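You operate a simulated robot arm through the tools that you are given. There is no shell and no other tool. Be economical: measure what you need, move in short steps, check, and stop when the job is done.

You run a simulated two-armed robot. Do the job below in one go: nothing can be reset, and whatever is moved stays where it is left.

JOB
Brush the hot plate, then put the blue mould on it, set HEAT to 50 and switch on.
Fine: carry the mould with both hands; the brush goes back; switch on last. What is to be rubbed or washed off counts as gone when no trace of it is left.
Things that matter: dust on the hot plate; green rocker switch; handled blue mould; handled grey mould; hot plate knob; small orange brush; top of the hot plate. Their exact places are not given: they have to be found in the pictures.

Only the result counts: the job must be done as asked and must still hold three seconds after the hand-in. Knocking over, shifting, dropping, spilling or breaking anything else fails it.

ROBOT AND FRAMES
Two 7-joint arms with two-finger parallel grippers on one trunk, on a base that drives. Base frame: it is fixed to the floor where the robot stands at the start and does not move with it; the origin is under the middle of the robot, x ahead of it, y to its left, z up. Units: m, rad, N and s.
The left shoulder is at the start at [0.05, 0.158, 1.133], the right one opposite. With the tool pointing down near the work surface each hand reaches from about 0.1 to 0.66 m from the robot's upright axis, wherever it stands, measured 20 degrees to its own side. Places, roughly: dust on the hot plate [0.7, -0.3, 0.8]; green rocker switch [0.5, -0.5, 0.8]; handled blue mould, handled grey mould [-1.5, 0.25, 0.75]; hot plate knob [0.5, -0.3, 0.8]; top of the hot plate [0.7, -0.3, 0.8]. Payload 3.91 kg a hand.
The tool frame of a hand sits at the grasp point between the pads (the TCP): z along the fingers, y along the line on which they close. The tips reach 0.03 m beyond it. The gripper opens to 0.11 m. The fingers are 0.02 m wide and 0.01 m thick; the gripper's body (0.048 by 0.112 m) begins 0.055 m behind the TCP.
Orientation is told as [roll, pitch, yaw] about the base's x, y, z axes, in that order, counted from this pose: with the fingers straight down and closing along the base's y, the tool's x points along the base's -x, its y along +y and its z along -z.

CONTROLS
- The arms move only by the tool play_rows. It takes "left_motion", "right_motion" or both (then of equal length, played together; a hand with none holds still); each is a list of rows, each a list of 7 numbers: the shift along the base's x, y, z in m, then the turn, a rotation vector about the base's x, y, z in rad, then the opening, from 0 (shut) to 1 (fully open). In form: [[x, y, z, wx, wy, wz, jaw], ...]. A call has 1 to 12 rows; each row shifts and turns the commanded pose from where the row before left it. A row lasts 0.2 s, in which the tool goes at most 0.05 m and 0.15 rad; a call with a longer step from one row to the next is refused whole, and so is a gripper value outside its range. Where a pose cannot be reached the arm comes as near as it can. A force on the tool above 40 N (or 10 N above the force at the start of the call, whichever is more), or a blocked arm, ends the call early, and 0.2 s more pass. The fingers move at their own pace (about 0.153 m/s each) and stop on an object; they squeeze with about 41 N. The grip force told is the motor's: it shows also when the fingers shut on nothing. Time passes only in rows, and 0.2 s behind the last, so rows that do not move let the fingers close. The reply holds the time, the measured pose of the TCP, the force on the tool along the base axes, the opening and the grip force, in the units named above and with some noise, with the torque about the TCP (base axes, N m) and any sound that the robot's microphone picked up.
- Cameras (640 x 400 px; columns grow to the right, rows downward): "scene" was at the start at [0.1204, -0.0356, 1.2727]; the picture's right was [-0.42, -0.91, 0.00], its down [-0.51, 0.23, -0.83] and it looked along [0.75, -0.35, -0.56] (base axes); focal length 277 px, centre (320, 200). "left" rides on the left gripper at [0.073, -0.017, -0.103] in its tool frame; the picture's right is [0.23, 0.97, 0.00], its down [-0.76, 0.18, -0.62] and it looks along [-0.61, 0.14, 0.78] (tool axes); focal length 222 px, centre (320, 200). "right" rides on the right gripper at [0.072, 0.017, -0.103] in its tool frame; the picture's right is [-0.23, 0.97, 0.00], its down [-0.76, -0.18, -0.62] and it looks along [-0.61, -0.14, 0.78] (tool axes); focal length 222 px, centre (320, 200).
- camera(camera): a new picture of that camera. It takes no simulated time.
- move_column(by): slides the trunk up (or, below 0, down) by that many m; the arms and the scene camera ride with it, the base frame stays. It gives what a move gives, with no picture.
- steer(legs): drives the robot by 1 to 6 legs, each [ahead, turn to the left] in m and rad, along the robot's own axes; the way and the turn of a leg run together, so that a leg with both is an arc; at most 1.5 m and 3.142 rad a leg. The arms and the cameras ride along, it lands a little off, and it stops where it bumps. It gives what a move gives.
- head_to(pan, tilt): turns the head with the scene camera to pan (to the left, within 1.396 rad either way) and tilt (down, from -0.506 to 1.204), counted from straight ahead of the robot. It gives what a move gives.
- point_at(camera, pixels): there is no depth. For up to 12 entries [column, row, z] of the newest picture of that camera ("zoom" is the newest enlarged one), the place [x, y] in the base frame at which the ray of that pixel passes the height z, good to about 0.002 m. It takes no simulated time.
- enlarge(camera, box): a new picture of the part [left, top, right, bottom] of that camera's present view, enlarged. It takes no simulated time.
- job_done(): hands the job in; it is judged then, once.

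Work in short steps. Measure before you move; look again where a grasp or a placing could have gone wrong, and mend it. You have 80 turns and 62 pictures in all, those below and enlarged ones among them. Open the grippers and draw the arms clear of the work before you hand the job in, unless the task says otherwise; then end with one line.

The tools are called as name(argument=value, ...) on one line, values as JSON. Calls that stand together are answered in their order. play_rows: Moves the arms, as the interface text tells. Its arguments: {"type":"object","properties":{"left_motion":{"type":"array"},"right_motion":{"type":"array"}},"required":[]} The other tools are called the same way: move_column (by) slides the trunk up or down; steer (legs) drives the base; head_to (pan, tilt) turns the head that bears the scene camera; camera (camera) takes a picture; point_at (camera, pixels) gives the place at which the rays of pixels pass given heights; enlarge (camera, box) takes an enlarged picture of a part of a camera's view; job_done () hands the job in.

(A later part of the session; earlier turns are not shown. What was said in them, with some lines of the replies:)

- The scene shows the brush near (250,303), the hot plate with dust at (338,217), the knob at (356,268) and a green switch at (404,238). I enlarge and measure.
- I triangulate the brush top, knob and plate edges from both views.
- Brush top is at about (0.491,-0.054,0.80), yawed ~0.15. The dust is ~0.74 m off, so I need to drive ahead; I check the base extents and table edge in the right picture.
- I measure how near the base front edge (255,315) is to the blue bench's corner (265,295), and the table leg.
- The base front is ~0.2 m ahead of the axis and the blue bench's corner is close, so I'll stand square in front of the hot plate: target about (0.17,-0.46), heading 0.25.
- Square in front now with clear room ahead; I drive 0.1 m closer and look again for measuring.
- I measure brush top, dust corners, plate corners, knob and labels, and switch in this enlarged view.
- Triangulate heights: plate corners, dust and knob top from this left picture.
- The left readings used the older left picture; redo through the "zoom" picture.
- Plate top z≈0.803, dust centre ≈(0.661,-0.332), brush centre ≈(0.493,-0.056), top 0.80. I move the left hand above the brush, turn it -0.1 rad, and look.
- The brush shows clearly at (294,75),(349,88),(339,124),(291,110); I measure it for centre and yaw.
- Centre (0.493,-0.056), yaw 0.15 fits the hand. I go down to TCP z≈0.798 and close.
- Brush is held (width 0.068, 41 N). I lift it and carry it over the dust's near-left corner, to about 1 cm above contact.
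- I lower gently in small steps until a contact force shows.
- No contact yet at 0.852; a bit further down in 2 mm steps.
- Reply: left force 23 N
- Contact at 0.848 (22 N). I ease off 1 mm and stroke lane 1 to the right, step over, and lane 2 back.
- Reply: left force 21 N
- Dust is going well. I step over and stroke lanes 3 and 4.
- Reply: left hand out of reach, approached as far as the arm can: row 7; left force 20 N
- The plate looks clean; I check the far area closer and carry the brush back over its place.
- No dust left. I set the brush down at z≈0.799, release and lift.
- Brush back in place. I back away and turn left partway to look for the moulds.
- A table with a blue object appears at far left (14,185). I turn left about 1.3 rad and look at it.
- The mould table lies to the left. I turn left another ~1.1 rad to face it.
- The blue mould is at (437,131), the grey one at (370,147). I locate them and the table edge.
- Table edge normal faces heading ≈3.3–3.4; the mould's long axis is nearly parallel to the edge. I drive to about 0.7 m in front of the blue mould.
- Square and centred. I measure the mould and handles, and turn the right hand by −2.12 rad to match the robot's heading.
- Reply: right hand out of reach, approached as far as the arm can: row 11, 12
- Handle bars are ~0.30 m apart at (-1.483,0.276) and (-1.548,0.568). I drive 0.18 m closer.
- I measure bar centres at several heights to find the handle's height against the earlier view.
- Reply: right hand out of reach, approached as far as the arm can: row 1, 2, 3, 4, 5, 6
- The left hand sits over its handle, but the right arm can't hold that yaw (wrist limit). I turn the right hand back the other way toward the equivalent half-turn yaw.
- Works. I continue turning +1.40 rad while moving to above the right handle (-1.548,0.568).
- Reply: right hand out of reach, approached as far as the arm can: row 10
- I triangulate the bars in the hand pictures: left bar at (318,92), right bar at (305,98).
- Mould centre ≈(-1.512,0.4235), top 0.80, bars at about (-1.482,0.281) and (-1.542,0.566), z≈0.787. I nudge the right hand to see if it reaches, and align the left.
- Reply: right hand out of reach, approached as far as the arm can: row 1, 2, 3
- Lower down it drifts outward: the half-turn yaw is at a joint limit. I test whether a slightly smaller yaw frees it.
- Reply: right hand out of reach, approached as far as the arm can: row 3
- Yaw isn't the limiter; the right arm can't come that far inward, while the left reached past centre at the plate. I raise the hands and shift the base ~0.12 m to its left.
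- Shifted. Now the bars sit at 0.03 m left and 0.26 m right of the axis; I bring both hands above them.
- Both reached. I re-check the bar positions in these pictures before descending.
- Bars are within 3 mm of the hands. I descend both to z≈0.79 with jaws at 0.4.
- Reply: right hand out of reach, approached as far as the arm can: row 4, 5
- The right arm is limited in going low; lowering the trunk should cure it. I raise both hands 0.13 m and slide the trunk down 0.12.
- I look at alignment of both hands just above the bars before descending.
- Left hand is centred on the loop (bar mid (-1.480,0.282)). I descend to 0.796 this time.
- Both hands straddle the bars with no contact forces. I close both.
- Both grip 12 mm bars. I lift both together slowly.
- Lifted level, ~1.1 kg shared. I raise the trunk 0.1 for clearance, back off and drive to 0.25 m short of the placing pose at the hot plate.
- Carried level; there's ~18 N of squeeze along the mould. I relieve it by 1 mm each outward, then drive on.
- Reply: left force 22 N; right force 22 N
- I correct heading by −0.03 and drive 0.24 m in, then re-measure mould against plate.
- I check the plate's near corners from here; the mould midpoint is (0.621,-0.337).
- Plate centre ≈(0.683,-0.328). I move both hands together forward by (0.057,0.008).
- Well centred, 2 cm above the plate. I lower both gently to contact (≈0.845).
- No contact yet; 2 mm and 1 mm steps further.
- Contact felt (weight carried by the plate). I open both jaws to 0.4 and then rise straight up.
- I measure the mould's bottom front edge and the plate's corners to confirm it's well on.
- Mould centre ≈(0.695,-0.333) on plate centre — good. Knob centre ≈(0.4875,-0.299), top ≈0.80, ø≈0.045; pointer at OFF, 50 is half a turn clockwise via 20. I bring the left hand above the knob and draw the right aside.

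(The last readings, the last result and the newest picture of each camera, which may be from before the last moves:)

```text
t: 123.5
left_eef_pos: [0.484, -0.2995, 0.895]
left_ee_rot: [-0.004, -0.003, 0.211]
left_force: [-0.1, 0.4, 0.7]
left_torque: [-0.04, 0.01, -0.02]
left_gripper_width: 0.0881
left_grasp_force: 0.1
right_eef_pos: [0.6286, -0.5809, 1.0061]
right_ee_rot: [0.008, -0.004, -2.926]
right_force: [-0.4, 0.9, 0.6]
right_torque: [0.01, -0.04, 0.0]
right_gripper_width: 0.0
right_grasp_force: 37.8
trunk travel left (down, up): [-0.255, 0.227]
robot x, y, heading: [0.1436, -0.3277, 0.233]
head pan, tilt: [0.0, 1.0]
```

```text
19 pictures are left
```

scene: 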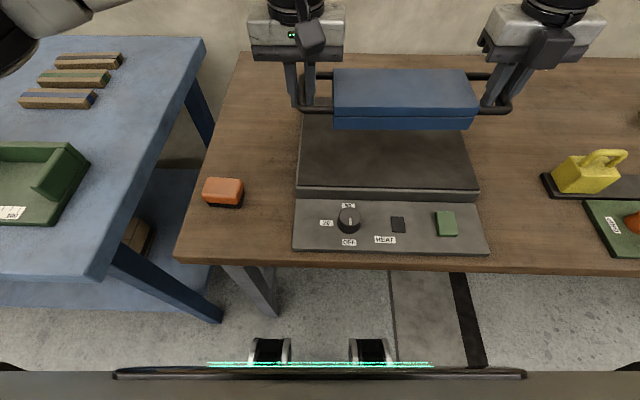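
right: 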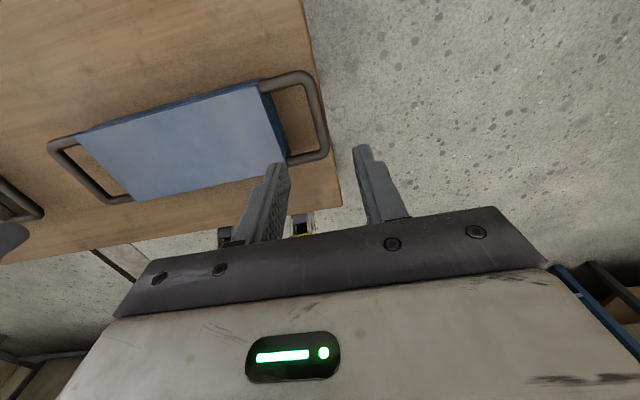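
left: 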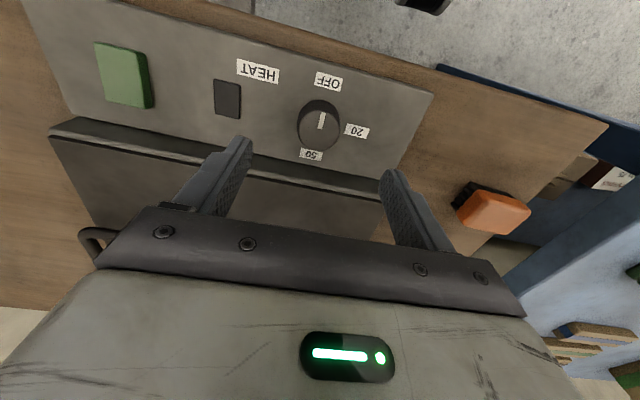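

I enlarge the knob in the left view to triangulate its centre and height.

enlarge(camera="left", box=[260, 60, 388, 170])

```text
3.64 times, centred on (324, 115) of left
```

zoom: 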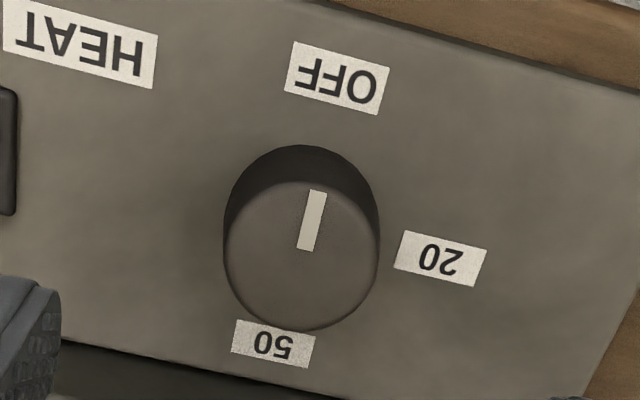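

point_at(camera="zoom", pixels=[[302, 255, 0.795], [302, 255, 0.8], [302, 255, 0.81], [303, 146, 0.77], [302, 182, 0.8], [302, 328, 0.8], [319, 190, 0.8], [305, 250, 0.8], [337, 78, 0.77], [440, 258, 0.77], [273, 343, 0.77]])

point_at(camera="scene", pixels=[[348, 206, 0.77], [326, 223, 0.77], [348, 242, 0.77]])

```text
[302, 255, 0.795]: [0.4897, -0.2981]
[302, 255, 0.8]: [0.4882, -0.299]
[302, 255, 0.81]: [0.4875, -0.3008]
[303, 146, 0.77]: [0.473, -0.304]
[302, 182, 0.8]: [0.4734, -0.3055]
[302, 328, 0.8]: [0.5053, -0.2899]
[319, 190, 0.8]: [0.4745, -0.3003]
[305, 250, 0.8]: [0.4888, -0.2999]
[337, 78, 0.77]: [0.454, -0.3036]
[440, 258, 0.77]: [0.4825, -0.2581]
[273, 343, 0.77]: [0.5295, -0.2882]
```

```text
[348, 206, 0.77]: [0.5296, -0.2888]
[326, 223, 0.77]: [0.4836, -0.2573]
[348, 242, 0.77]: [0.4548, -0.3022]
```

Panel is z≈0.77, knob top 0.80, centre ≈(0.4895,-0.298). I descend to TCP 0.808 and close.

play_rows(left_motion=[[0.0055, 0.0015, -0.03, 0, 0, 0, 0.7], [0, 0, -0.03, 0, 0, 0, 0.6], [0, 0, -0.017, 0, 0, 0, 0.6], [0, 0, -0.01, 0, 0, 0, 0.6], [0, 0, 0, 0, 0, 0, 0.3], [0, 0, 0, 0, 0, 0, 0], [0, 0, 0, 0, 0, 0, 0]])

enlarge(camera="scene", box=[280, 130, 440, 230])

```text
t: 125.1
left_eef_pos: [0.4911, -0.2978, 0.8075]
left_ee_rot: [-0.005, -0.003, 0.207]
left_force: [3.0, -12.3, -4.5]
left_torque: [-0.78, -0.43, 0.06]
left_gripper_width: 0.0416
left_grasp_force: 45.6
right_eef_pos: [0.6288, -0.5818, 1.0062]
right_ee_rot: [0.007, -0.002, -2.928]
right_force: [-0.4, -0.4, 0.3]
right_torque: [-0.02, -0.02, -0.03]
right_gripper_width: 0.0
right_grasp_force: 37.1
trunk travel left (down, up): [-0.255, 0.227]
robot x, y, heading: [0.1443, -0.3259, 0.235]
head pan, tilt: [0.0, 1.0]
```

```text
4.00 times, centred on (360, 180) of scene
```

zoom: 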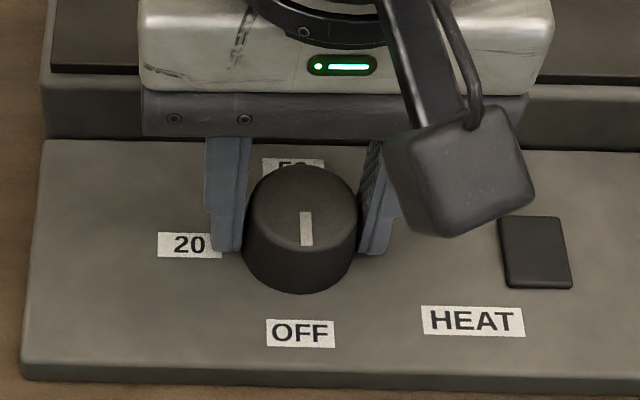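

Knob gripped. I ease 1 mm sideways and turn clockwise (negative yaw) about 1.54 rad.

play_rows(left_motion=[[0, -0.001, 0, 0, 0, -0.05, 0], [0, 0, 0, 0, 0, -0.14, 0], [0, 0, 0, 0, 0, -0.14, 0], [0, 0, 0, 0, 0, -0.14, 0], [0, 0, 0, 0, 0, -0.14, 0], [0, 0, 0, 0, 0, -0.14, 0], [0, 0, 0, 0, 0, -0.14, 0], [0, 0, 0, 0, 0, -0.14, 0], [0, 0, 0, 0, 0, -0.14, 0], [0, 0, 0, 0, 0, -0.14, 0], [0, 0, 0, 0, 0, -0.14, 0], [0, 0, 0, 0, 0, -0.14, 0]])

enlarge(camera="scene", box=[280, 130, 440, 230])

```text
t: 127.7
left_eef_pos: [0.4914, -0.3023, 0.8066]
left_ee_rot: [-0.01, -0.005, -1.245]
left_force: [-12.4, -24.6, -18.9]
left_torque: [-0.53, 0.33, 0.02]
left_gripper_width: 0.0415
left_grasp_force: 44.8
left hand out of reach, approached as far as the arm can: row 12
right_eef_pos: [0.6295, -0.5824, 1.0058]
right_ee_rot: [0.007, -0.001, -2.929]
right_force: [-1.1, -0.4, 0.1]
right_torque: [0.01, 0.0, 0.02]
right_gripper_width: 0.0001
right_grasp_force: 38.5
trunk travel left (down, up): [-0.255, 0.227]
robot x, y, heading: [0.1391, -0.3263, 0.232]
head pan, tilt: [0.0, 1.0]
```

```text
4.00 times, centred on (360, 180) of scene
```

zoom: 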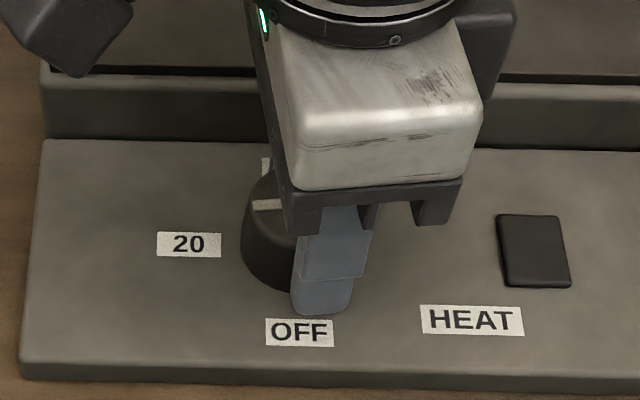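

Pointer now at 20. The arm's turning range ends here, so I release, lift, turn back and regrip for the second half.

play_rows(left_motion=[[0, 0, 0, 0, 0, 0, 0.5], [0, 0, 0, 0, 0, 0, 0.7], [0, 0.002, 0.03, 0, 0, 0, 0.7], [0, 0.002, 0.03, 0, 0, 0, 0.7], [0, 0, 0, 0, 0, 0.14, 0.7], [0, 0, 0, 0, 0, 0.14, 0.7], [0, 0, 0, 0, 0, 0.14, 0.7], [0, 0, 0, 0, 0, 0.14, 0.7], [0, 0, 0, 0, 0, 0.14, 0.7], [0, 0, 0, 0, 0, 0.14, 0.7], [0, 0, 0, 0, 0, 0.14, 0.7], [0, 0, 0, 0, 0, 0.14, 0.7]])

play_rows(left_motion=[[0, 0, 0, 0, 0, 0.14, 0.7], [0, 0, 0, 0, 0, 0.14, 0.7], [0, 0, 0, 0, 0, 0.14, 0.7], [0, 0, 0, 0, 0, 0.14, 0.7], [0, 0, 0, 0, 0, 0, 0.7]])

enlarge(camera="left", box=[260, 60, 420, 170])

```text
t: 130.3
left_eef_pos: [0.4906, -0.2948, 0.8672]
left_ee_rot: [-0.005, -0.003, -0.116]
left_force: [-0.9, -0.5, -0.2]
left_torque: [-0.01, 0.0, -0.02]
left_gripper_width: 0.077
left_grasp_force: 0.0
right_eef_pos: [0.6288, -0.5803, 1.0062]
right_ee_rot: [0.01, -0.002, -2.927]
right_force: [-0.5, -0.2, 0.3]
right_torque: [-0.02, -0.01, 0.03]
right_gripper_width: 0.0
right_grasp_force: 37.9
trunk travel left (down, up): [-0.255, 0.227]
robot x, y, heading: [0.1423, -0.3238, 0.237]
head pan, tilt: [0.0, 1.0]
```

```text
t: 131.5
left_eef_pos: [0.4924, -0.2937, 0.8682]
left_ee_rot: [-0.004, -0.004, 0.444]
left_force: [0.2, 0.5, 0.7]
left_torque: [0.02, 0.01, -0.03]
left_gripper_width: 0.0771
left_grasp_force: 0.0
right_eef_pos: [0.6291, -0.5813, 1.0062]
right_ee_rot: [0.009, -0.002, -2.928]
right_force: [-0.5, -0.7, -0.1]
right_torque: [-0.01, -0.01, 0.01]
right_gripper_width: 0.0
right_grasp_force: 38.0
trunk travel left (down, up): [-0.255, 0.227]
robot x, y, heading: [0.1451, -0.3275, 0.234]
head pan, tilt: [0.0, 1.0]
```

```text
3.64 times, centred on (340, 115) of left
```

zoom: 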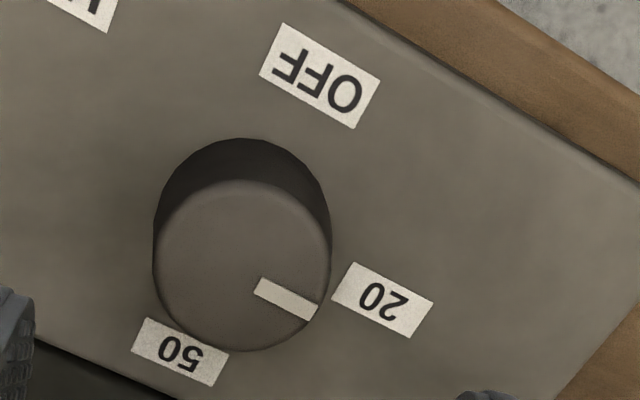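

Pointer is at/just past 20. I measure the pointer angle, knob centre and 50 label.

point_at(camera="zoom", pixels=[[242, 265, 0.8], [257, 286, 0.8], [314, 310, 0.8], [179, 352, 0.77], [382, 300, 0.77], [320, 76, 0.77]])

```text
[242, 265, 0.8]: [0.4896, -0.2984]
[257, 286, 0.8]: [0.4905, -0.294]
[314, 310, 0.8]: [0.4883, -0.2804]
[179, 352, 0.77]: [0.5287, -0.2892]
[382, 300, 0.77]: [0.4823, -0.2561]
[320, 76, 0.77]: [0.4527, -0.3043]
```

Pointer ≈1.70 rad, 50 at ≈0.21: turn −1.49 more. I regrip at yaw 0.444.

play_rows(left_motion=[[-0.0025, -0.0045, -0.03, 0, 0, 0, 0.7], [0, 0, -0.02, 0, 0, 0, 0.6], [0, 0, -0.01, 0, 0, 0, 0.6], [0, 0, 0, 0, 0, 0, 0.3], [0, 0, 0, 0, 0, 0, 0], [0, 0, 0, 0, 0, 0, 0]])

play_rows(left_motion=[[0, 0, 0, 0, 0, -0.05, 0], [0, 0, 0, 0, 0, -0.14, 0], [0, 0, 0, 0, 0, -0.14, 0], [0, 0, 0, 0, 0, -0.14, 0], [0, 0, 0, 0, 0, -0.14, 0], [0, 0, 0, 0, 0, -0.14, 0], [0, 0, 0, 0, 0, -0.14, 0], [0, 0, 0, 0, 0, -0.14, 0], [0, 0, 0, 0, 0, -0.14, 0], [0, 0, 0, 0, 0, -0.14, 0], [0, 0, 0, 0, 0, -0.14, 0], [0, 0, 0, 0, 0, -0.04, 0]])

play_rows(left_motion=[[0, 0, 0, 0, 0, 0, 0.5], [0, 0, 0, 0, 0, 0, 0.7], [0, 0.002, 0.03, 0, 0, 0, 0.7], [0, 0.002, 0.03, 0, 0, 0, 0.7], [0, 0, 0.02, 0, 0, 0.14, 0.7], [0, 0.02, 0, 0, 0, 0.14, 0.7], [0, 0.03, 0, 0, 0, 0.14, 0.7], [0, 0.03, 0, 0, 0, 0.14, 0.7], [0, 0.03, 0, 0, 0, 0.14, 0.7], [0, 0, 0, 0, 0, 0.14, 0.7], [0, 0, 0, 0, 0, 0.14, 0.7], [0, 0, 0, 0, 0, 0.14, 0.7]])

enlarge(camera="scene", box=[290, 150, 450, 250])

```text
t: 132.9
left_eef_pos: [0.4872, -0.299, 0.8083]
left_ee_rot: [-0.003, -0.003, 0.442]
left_force: [-1.8, 2.7, 1.0]
left_torque: [0.14, -0.09, 0.01]
left_gripper_width: 0.0415
left_grasp_force: 45.5
right_eef_pos: [0.6281, -0.5803, 1.0062]
right_ee_rot: [0.007, -0.002, -2.926]
right_force: [-0.1, -0.6, 1.0]
right_torque: [-0.02, 0.02, -0.03]
right_gripper_width: 0.0
right_grasp_force: 37.8
trunk travel left (down, up): [-0.255, 0.227]
robot x, y, heading: [0.1401, -0.3296, 0.233]
head pan, tilt: [0.0, 1.0]
```

```text
t: 135.5
left_eef_pos: [0.488, -0.2989, 0.8074]
left_ee_rot: [-0.001, -0.004, -1.052]
left_force: [-12.0, 9.8, 2.7]
left_torque: [0.51, 0.64, -0.01]
left_gripper_width: 0.0412
left_grasp_force: 45.0
right_eef_pos: [0.6276, -0.58, 1.0064]
right_ee_rot: [0.008, 0.0, -2.927]
right_force: [-0.3, -0.3, 0.2]
right_torque: [-0.05, 0.01, 0.02]
right_gripper_width: 0.0
right_grasp_force: 37.1
trunk travel left (down, up): [-0.255, 0.227]
robot x, y, heading: [0.1434, -0.3273, 0.233]
head pan, tilt: [0.0, 1.0]
```

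```text
t: 138.1
left_eef_pos: [0.4897, -0.1855, 0.8884]
left_ee_rot: [-0.003, -0.003, 0.076]
left_force: [0.6, 0.7, -0.3]
left_torque: [-0.02, -0.01, -0.01]
left_gripper_width: 0.077
left_grasp_force: 0.0
right_eef_pos: [0.6288, -0.5817, 1.0071]
right_ee_rot: [0.008, -0.002, -2.927]
right_force: [0.2, -0.1, 0.3]
right_torque: [0.0, 0.02, -0.01]
right_gripper_width: 0.0001
right_grasp_force: 37.2
trunk travel left (down, up): [-0.255, 0.227]
robot x, y, heading: [0.1389, -0.326, 0.236]
head pan, tilt: [0.0, 1.0]
```

```text
4.00 times, centred on (370, 200) of scene
```

zoom: 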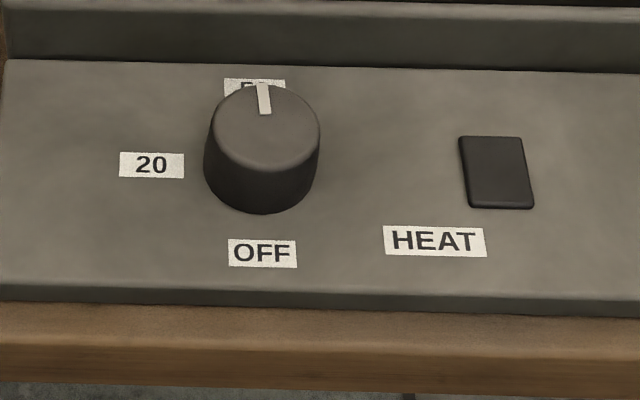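

Pointer stands at 50; I verify its angle, and re-measure the switch.

point_at(camera="zoom", pixels=[[263, 84, 0.8], [266, 114, 0.8], [265, 127, 0.8], [255, 84, 0.77], [152, 165, 0.77], [262, 253, 0.77]])

enlarge(camera="scene", box=[380, 170, 500, 260])

```text
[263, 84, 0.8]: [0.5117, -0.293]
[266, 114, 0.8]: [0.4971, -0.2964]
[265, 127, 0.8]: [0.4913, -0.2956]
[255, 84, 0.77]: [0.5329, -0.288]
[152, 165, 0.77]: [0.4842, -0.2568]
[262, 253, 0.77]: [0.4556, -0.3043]
```

```text
4.44 times, centred on (440, 215) of scene
```

zoom: 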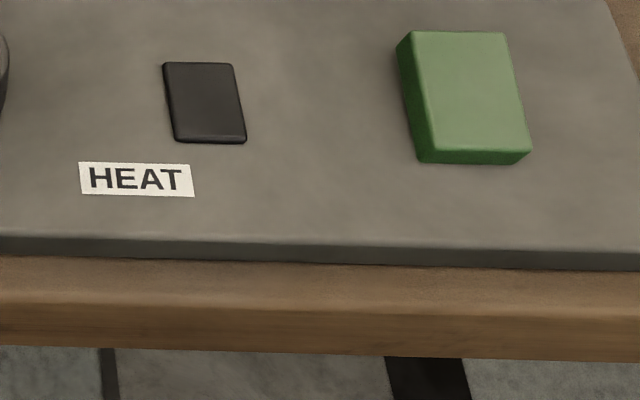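

Pointer angle 0.23 matches 50. The green rocker's raised side needs to be known, so I bring the right hand above it and look with its camera, with jaws shut.

point_at(camera="zoom", pixels=[[408, 32, 0.785], [503, 32, 0.785], [530, 150, 0.785], [430, 150, 0.785], [470, 90, 0.785], [420, 163, 0.77], [517, 164, 0.77]])

play_rows(right_motion=[[-0.027, 0.03, 0, 0, 0, 0, 0], [-0.027, 0.03, 0, 0, 0, 0, 0], [-0.027, 0.03, -0.02, 0, 0, 0, 0], [-0.027, 0.029, -0.03, 0, 0, 0, 0], [0, 0, -0.03, 0, 0, 0, 0], [0, 0, 0, 0, 0, 0, 0]])

camera(camera="right")

```text
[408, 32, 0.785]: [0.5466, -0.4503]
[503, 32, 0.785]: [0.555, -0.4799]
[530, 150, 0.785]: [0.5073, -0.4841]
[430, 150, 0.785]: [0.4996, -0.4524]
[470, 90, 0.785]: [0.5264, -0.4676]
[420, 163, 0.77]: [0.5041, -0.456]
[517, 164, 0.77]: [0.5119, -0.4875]
```

```text
t: 139.5
left_eef_pos: [0.4903, -0.1859, 0.8884]
left_ee_rot: [-0.005, -0.003, 0.074]
left_force: [-0.3, 0.3, -0.6]
left_torque: [0.02, -0.01, 0.02]
left_gripper_width: 0.0768
left_grasp_force: 0.1
right_eef_pos: [0.5223, -0.4605, 0.9249]
right_ee_rot: [0.009, -0.001, -2.924]
right_force: [-0.1, 0.1, -0.3]
right_torque: [-0.01, -0.02, 0.0]
right_gripper_width: 0.0
right_grasp_force: 37.3
trunk travel left (down, up): [-0.255, 0.227]
robot x, y, heading: [0.1423, -0.3307, 0.236]
head pan, tilt: [0.0, 1.0]
```

```text
12 pictures are left
```

right: 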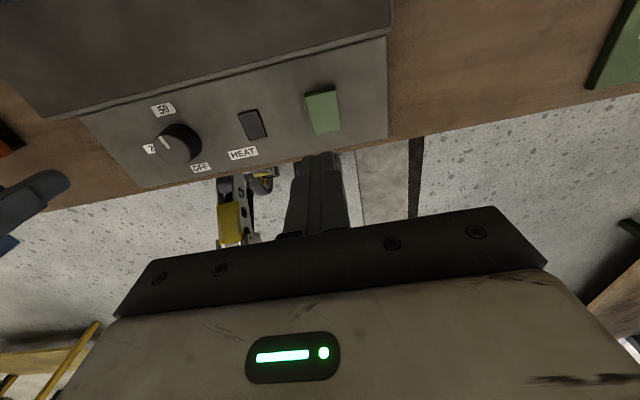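

enlarge(camera="right", box=[270, 60, 400, 160])

```text
4.00 times, centred on (335, 110) of right
```

zoom: 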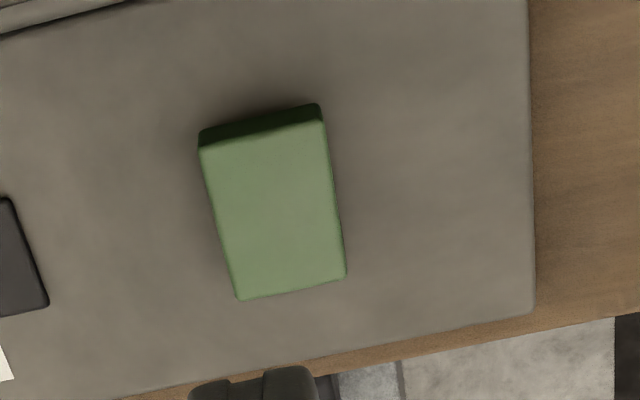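

I triangulate the rocker's far and near top edges against the scene view to see which end is raised.

point_at(camera="zoom", pixels=[[200, 147, 0.775], [200, 147, 0.785], [200, 147, 0.795], [240, 298, 0.775], [240, 298, 0.785], [240, 298, 0.795], [345, 276, 0.775], [345, 276, 0.785], [345, 276, 0.795], [325, 119, 0.785], [325, 119, 0.795]])

enlarge(camera="scene", box=[400, 190, 490, 250])

```text
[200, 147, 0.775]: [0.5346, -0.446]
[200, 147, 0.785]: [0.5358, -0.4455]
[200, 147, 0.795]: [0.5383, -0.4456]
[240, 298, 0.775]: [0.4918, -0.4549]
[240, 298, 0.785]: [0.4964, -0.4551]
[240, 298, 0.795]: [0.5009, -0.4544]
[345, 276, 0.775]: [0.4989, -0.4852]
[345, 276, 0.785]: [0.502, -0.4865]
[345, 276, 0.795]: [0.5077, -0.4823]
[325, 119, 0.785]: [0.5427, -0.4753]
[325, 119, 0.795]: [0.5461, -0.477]
```

```text
6.67 times, centred on (445, 220) of scene
```

zoom: 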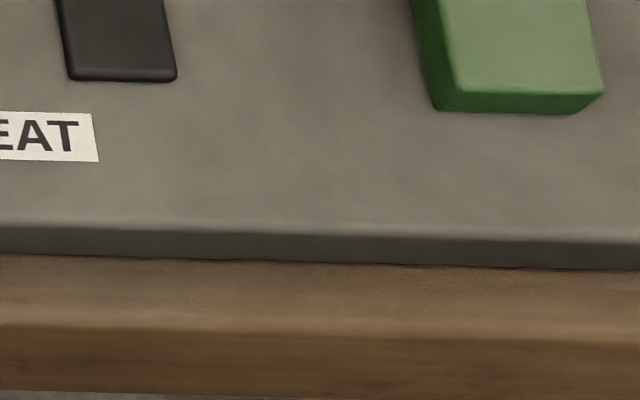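

The far end is raised (z≈0.795 vs 0.788 near). I press the far half at (0.536,-0.463) with shut fingers, stepping down gently.

play_rows(right_motion=[[0.014, -0.0025, -0.03, 0, 0, 0, 0], [0, 0, -0.03, 0, 0, 0, 0], [0, 0, -0.025, 0, 0, 0, 0], [0, 0, -0.005, 0, 0, 0, 0], [0, 0, 0, 0, 0, 0, 0]])

play_rows(right_motion=[[0, 0, -0.004, 0, 0, 0, 0], [0, 0, -0.003, 0, 0, 0, 0], [0, 0, -0.003, 0, 0, 0, 0], [0, 0, -0.003, 0, 0, 0, 0], [0, 0, -0.003, 0, 0, 0, 0], [0, 0, -0.002, 0, 0, 0, 0], [0, 0, 0, 0, 0, 0, 0]])

```text
t: 140.7
left_eef_pos: [0.4884, -0.186, 0.8882]
left_ee_rot: [-0.003, -0.004, 0.071]
left_force: [0.3, -0.5, -0.6]
left_torque: [0.01, 0.03, -0.01]
left_gripper_width: 0.0768
left_grasp_force: 0.0
right_eef_pos: [0.536, -0.4631, 0.834]
right_ee_rot: [0.009, 0.0, -2.927]
right_force: [0.8, 0.0, 0.2]
right_torque: [-0.04, 0.03, 0.01]
right_gripper_width: 0.0
right_grasp_force: 37.7
trunk travel left (down, up): [-0.255, 0.227]
robot x, y, heading: [0.143, -0.3275, 0.233]
head pan, tilt: [0.0, 1.0]
```

```text
t: 142.0
left_eef_pos: [0.4882, -0.1859, 0.8878]
left_ee_rot: [-0.005, -0.004, 0.069]
left_force: [0.0, 0.2, 0.8]
left_torque: [0.01, 0.02, -0.02]
left_gripper_width: 0.077
left_grasp_force: 0.1
right_eef_pos: [0.5389, -0.4625, 0.8218]
right_ee_rot: [0.011, 0.009, -2.926]
right_force: [-3.2, -1.6, 19.3]
right_torque: [-0.09, 0.27, 0.04]
right_gripper_width: 0.0002
right_grasp_force: 37.7
trunk travel left (down, up): [-0.255, 0.227]
robot x, y, heading: [0.1419, -0.3244, 0.237]
head pan, tilt: [0.0, 1.0]
heard: click
stopped in row 6 (right hand): the force on the tool passed its limit at 45 N (the readings are from after the stop); the commanded pose is now the measured one
```

A click was heard. I lift the right hand clear and look at the switch.

play_rows(right_motion=[[0, 0, 0.03, 0, 0, 0, 0], [0, 0, 0.04, 0, 0, 0, 0], [0, 0, 0.04, 0, 0, 0, 0.2], [0.02, -0.04, 0.03, 0, 0, 0, 0.5], [0.02, -0.04, 0.02, 0, 0, 0, 1]], left_motion=[[0, 0.0, 0.03, 0, 0, 0, 0.8], [0, 0.01, 0.04, 0, 0, 0, 1], [0, 0.03, 0.04, 0, 0, 0, 1], [0, 0.03, 0.02, 0, 0, 0, 1], [0, 0.03, 0, 0, 0, 0, 1]])

camera(camera="scene")

enlarge(camera="scene", box=[290, 160, 490, 260])

```text
refused: row 4 steps farther than a row can; nothing moved
```

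```text
9 pictures are left
```

scene: 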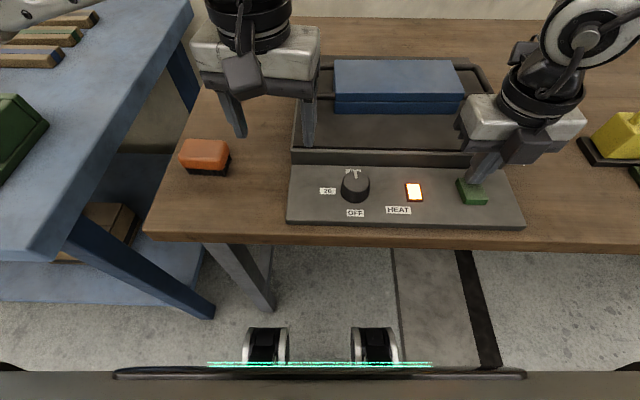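

```text
3.20 times, centred on (390, 210) of scene
```

zoom: 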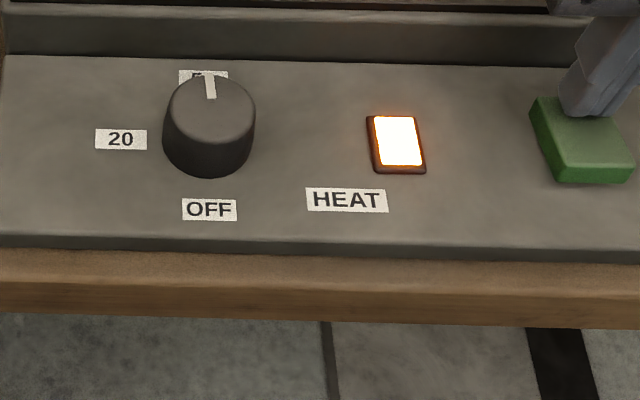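

The indicator is lit and HEAT is at 50. I draw both arms clear with shorter steps.

play_rows(right_motion=[[0, 0, 0.02, 0, 0, 0, 0], [0, 0, 0.04, 0, 0, 0, 0], [0, 0, 0.04, 0, 0, 0, 0.2], [0, -0.02, 0.04, 0, 0, 0, 0.5], [0, -0.03, 0.03, 0, 0, 0, 1], [-0.02, -0.03, 0, 0, 0, 0, 1], [0, 0, 0, 0, 0, 0, 1]], left_motion=[[0, 0, 0.03, 0, 0, 0, 0.8], [0, 0, 0.04, 0, 0, 0, 0.9], [0, 0.02, 0.04, 0, 0, 0, 1], [-0.01, 0.03, 0.02, 0, 0, 0, 1], [-0.02, 0.03, 0, 0, 0, 0, 1], [-0.02, 0.03, 0, 0, 0, 0, 1], [0, 0, 0, 0, 0, 0, 1]])

camera(camera="scene")

```text
t: 143.6
left_eef_pos: [0.439, -0.0755, 1.0168]
left_ee_rot: [-0.002, -0.003, 0.07]
left_force: [-1.0, -0.3, 0.8]
left_torque: [0.0, 0.03, -0.01]
left_gripper_width: 0.1103
left_grasp_force: 0.1
right_eef_pos: [0.517, -0.5433, 0.9879]
right_ee_rot: [0.013, 0.005, -2.926]
right_force: [-0.8, 0.7, 0.2]
right_torque: [0.0, -0.02, 0.0]
right_gripper_width: 0.11
right_grasp_force: 0.1
trunk travel left (down, up): [-0.255, 0.227]
robot x, y, heading: [0.1389, -0.3288, 0.23]
head pan, tilt: [0.0, 1.0]
```

```text
7 pictures are left
```

scene: 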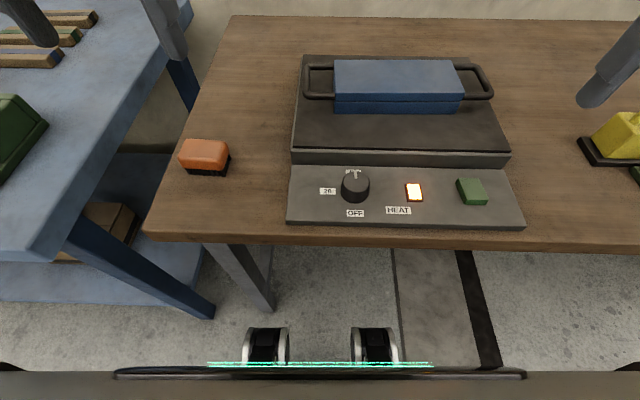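

The picture shows everything in place: mould on the plate, knob at 50, indicator lit at (414,192), brush back, and arms clear with grippers open. I hand in.

job_done()

```text
The job is handed in.
```

The hot plate is brushed clean and the blue mould, carried with both hands, is on it. HEAT is set to 50, the plate was switched on last with its indicator lit, and the brush is back in its place.
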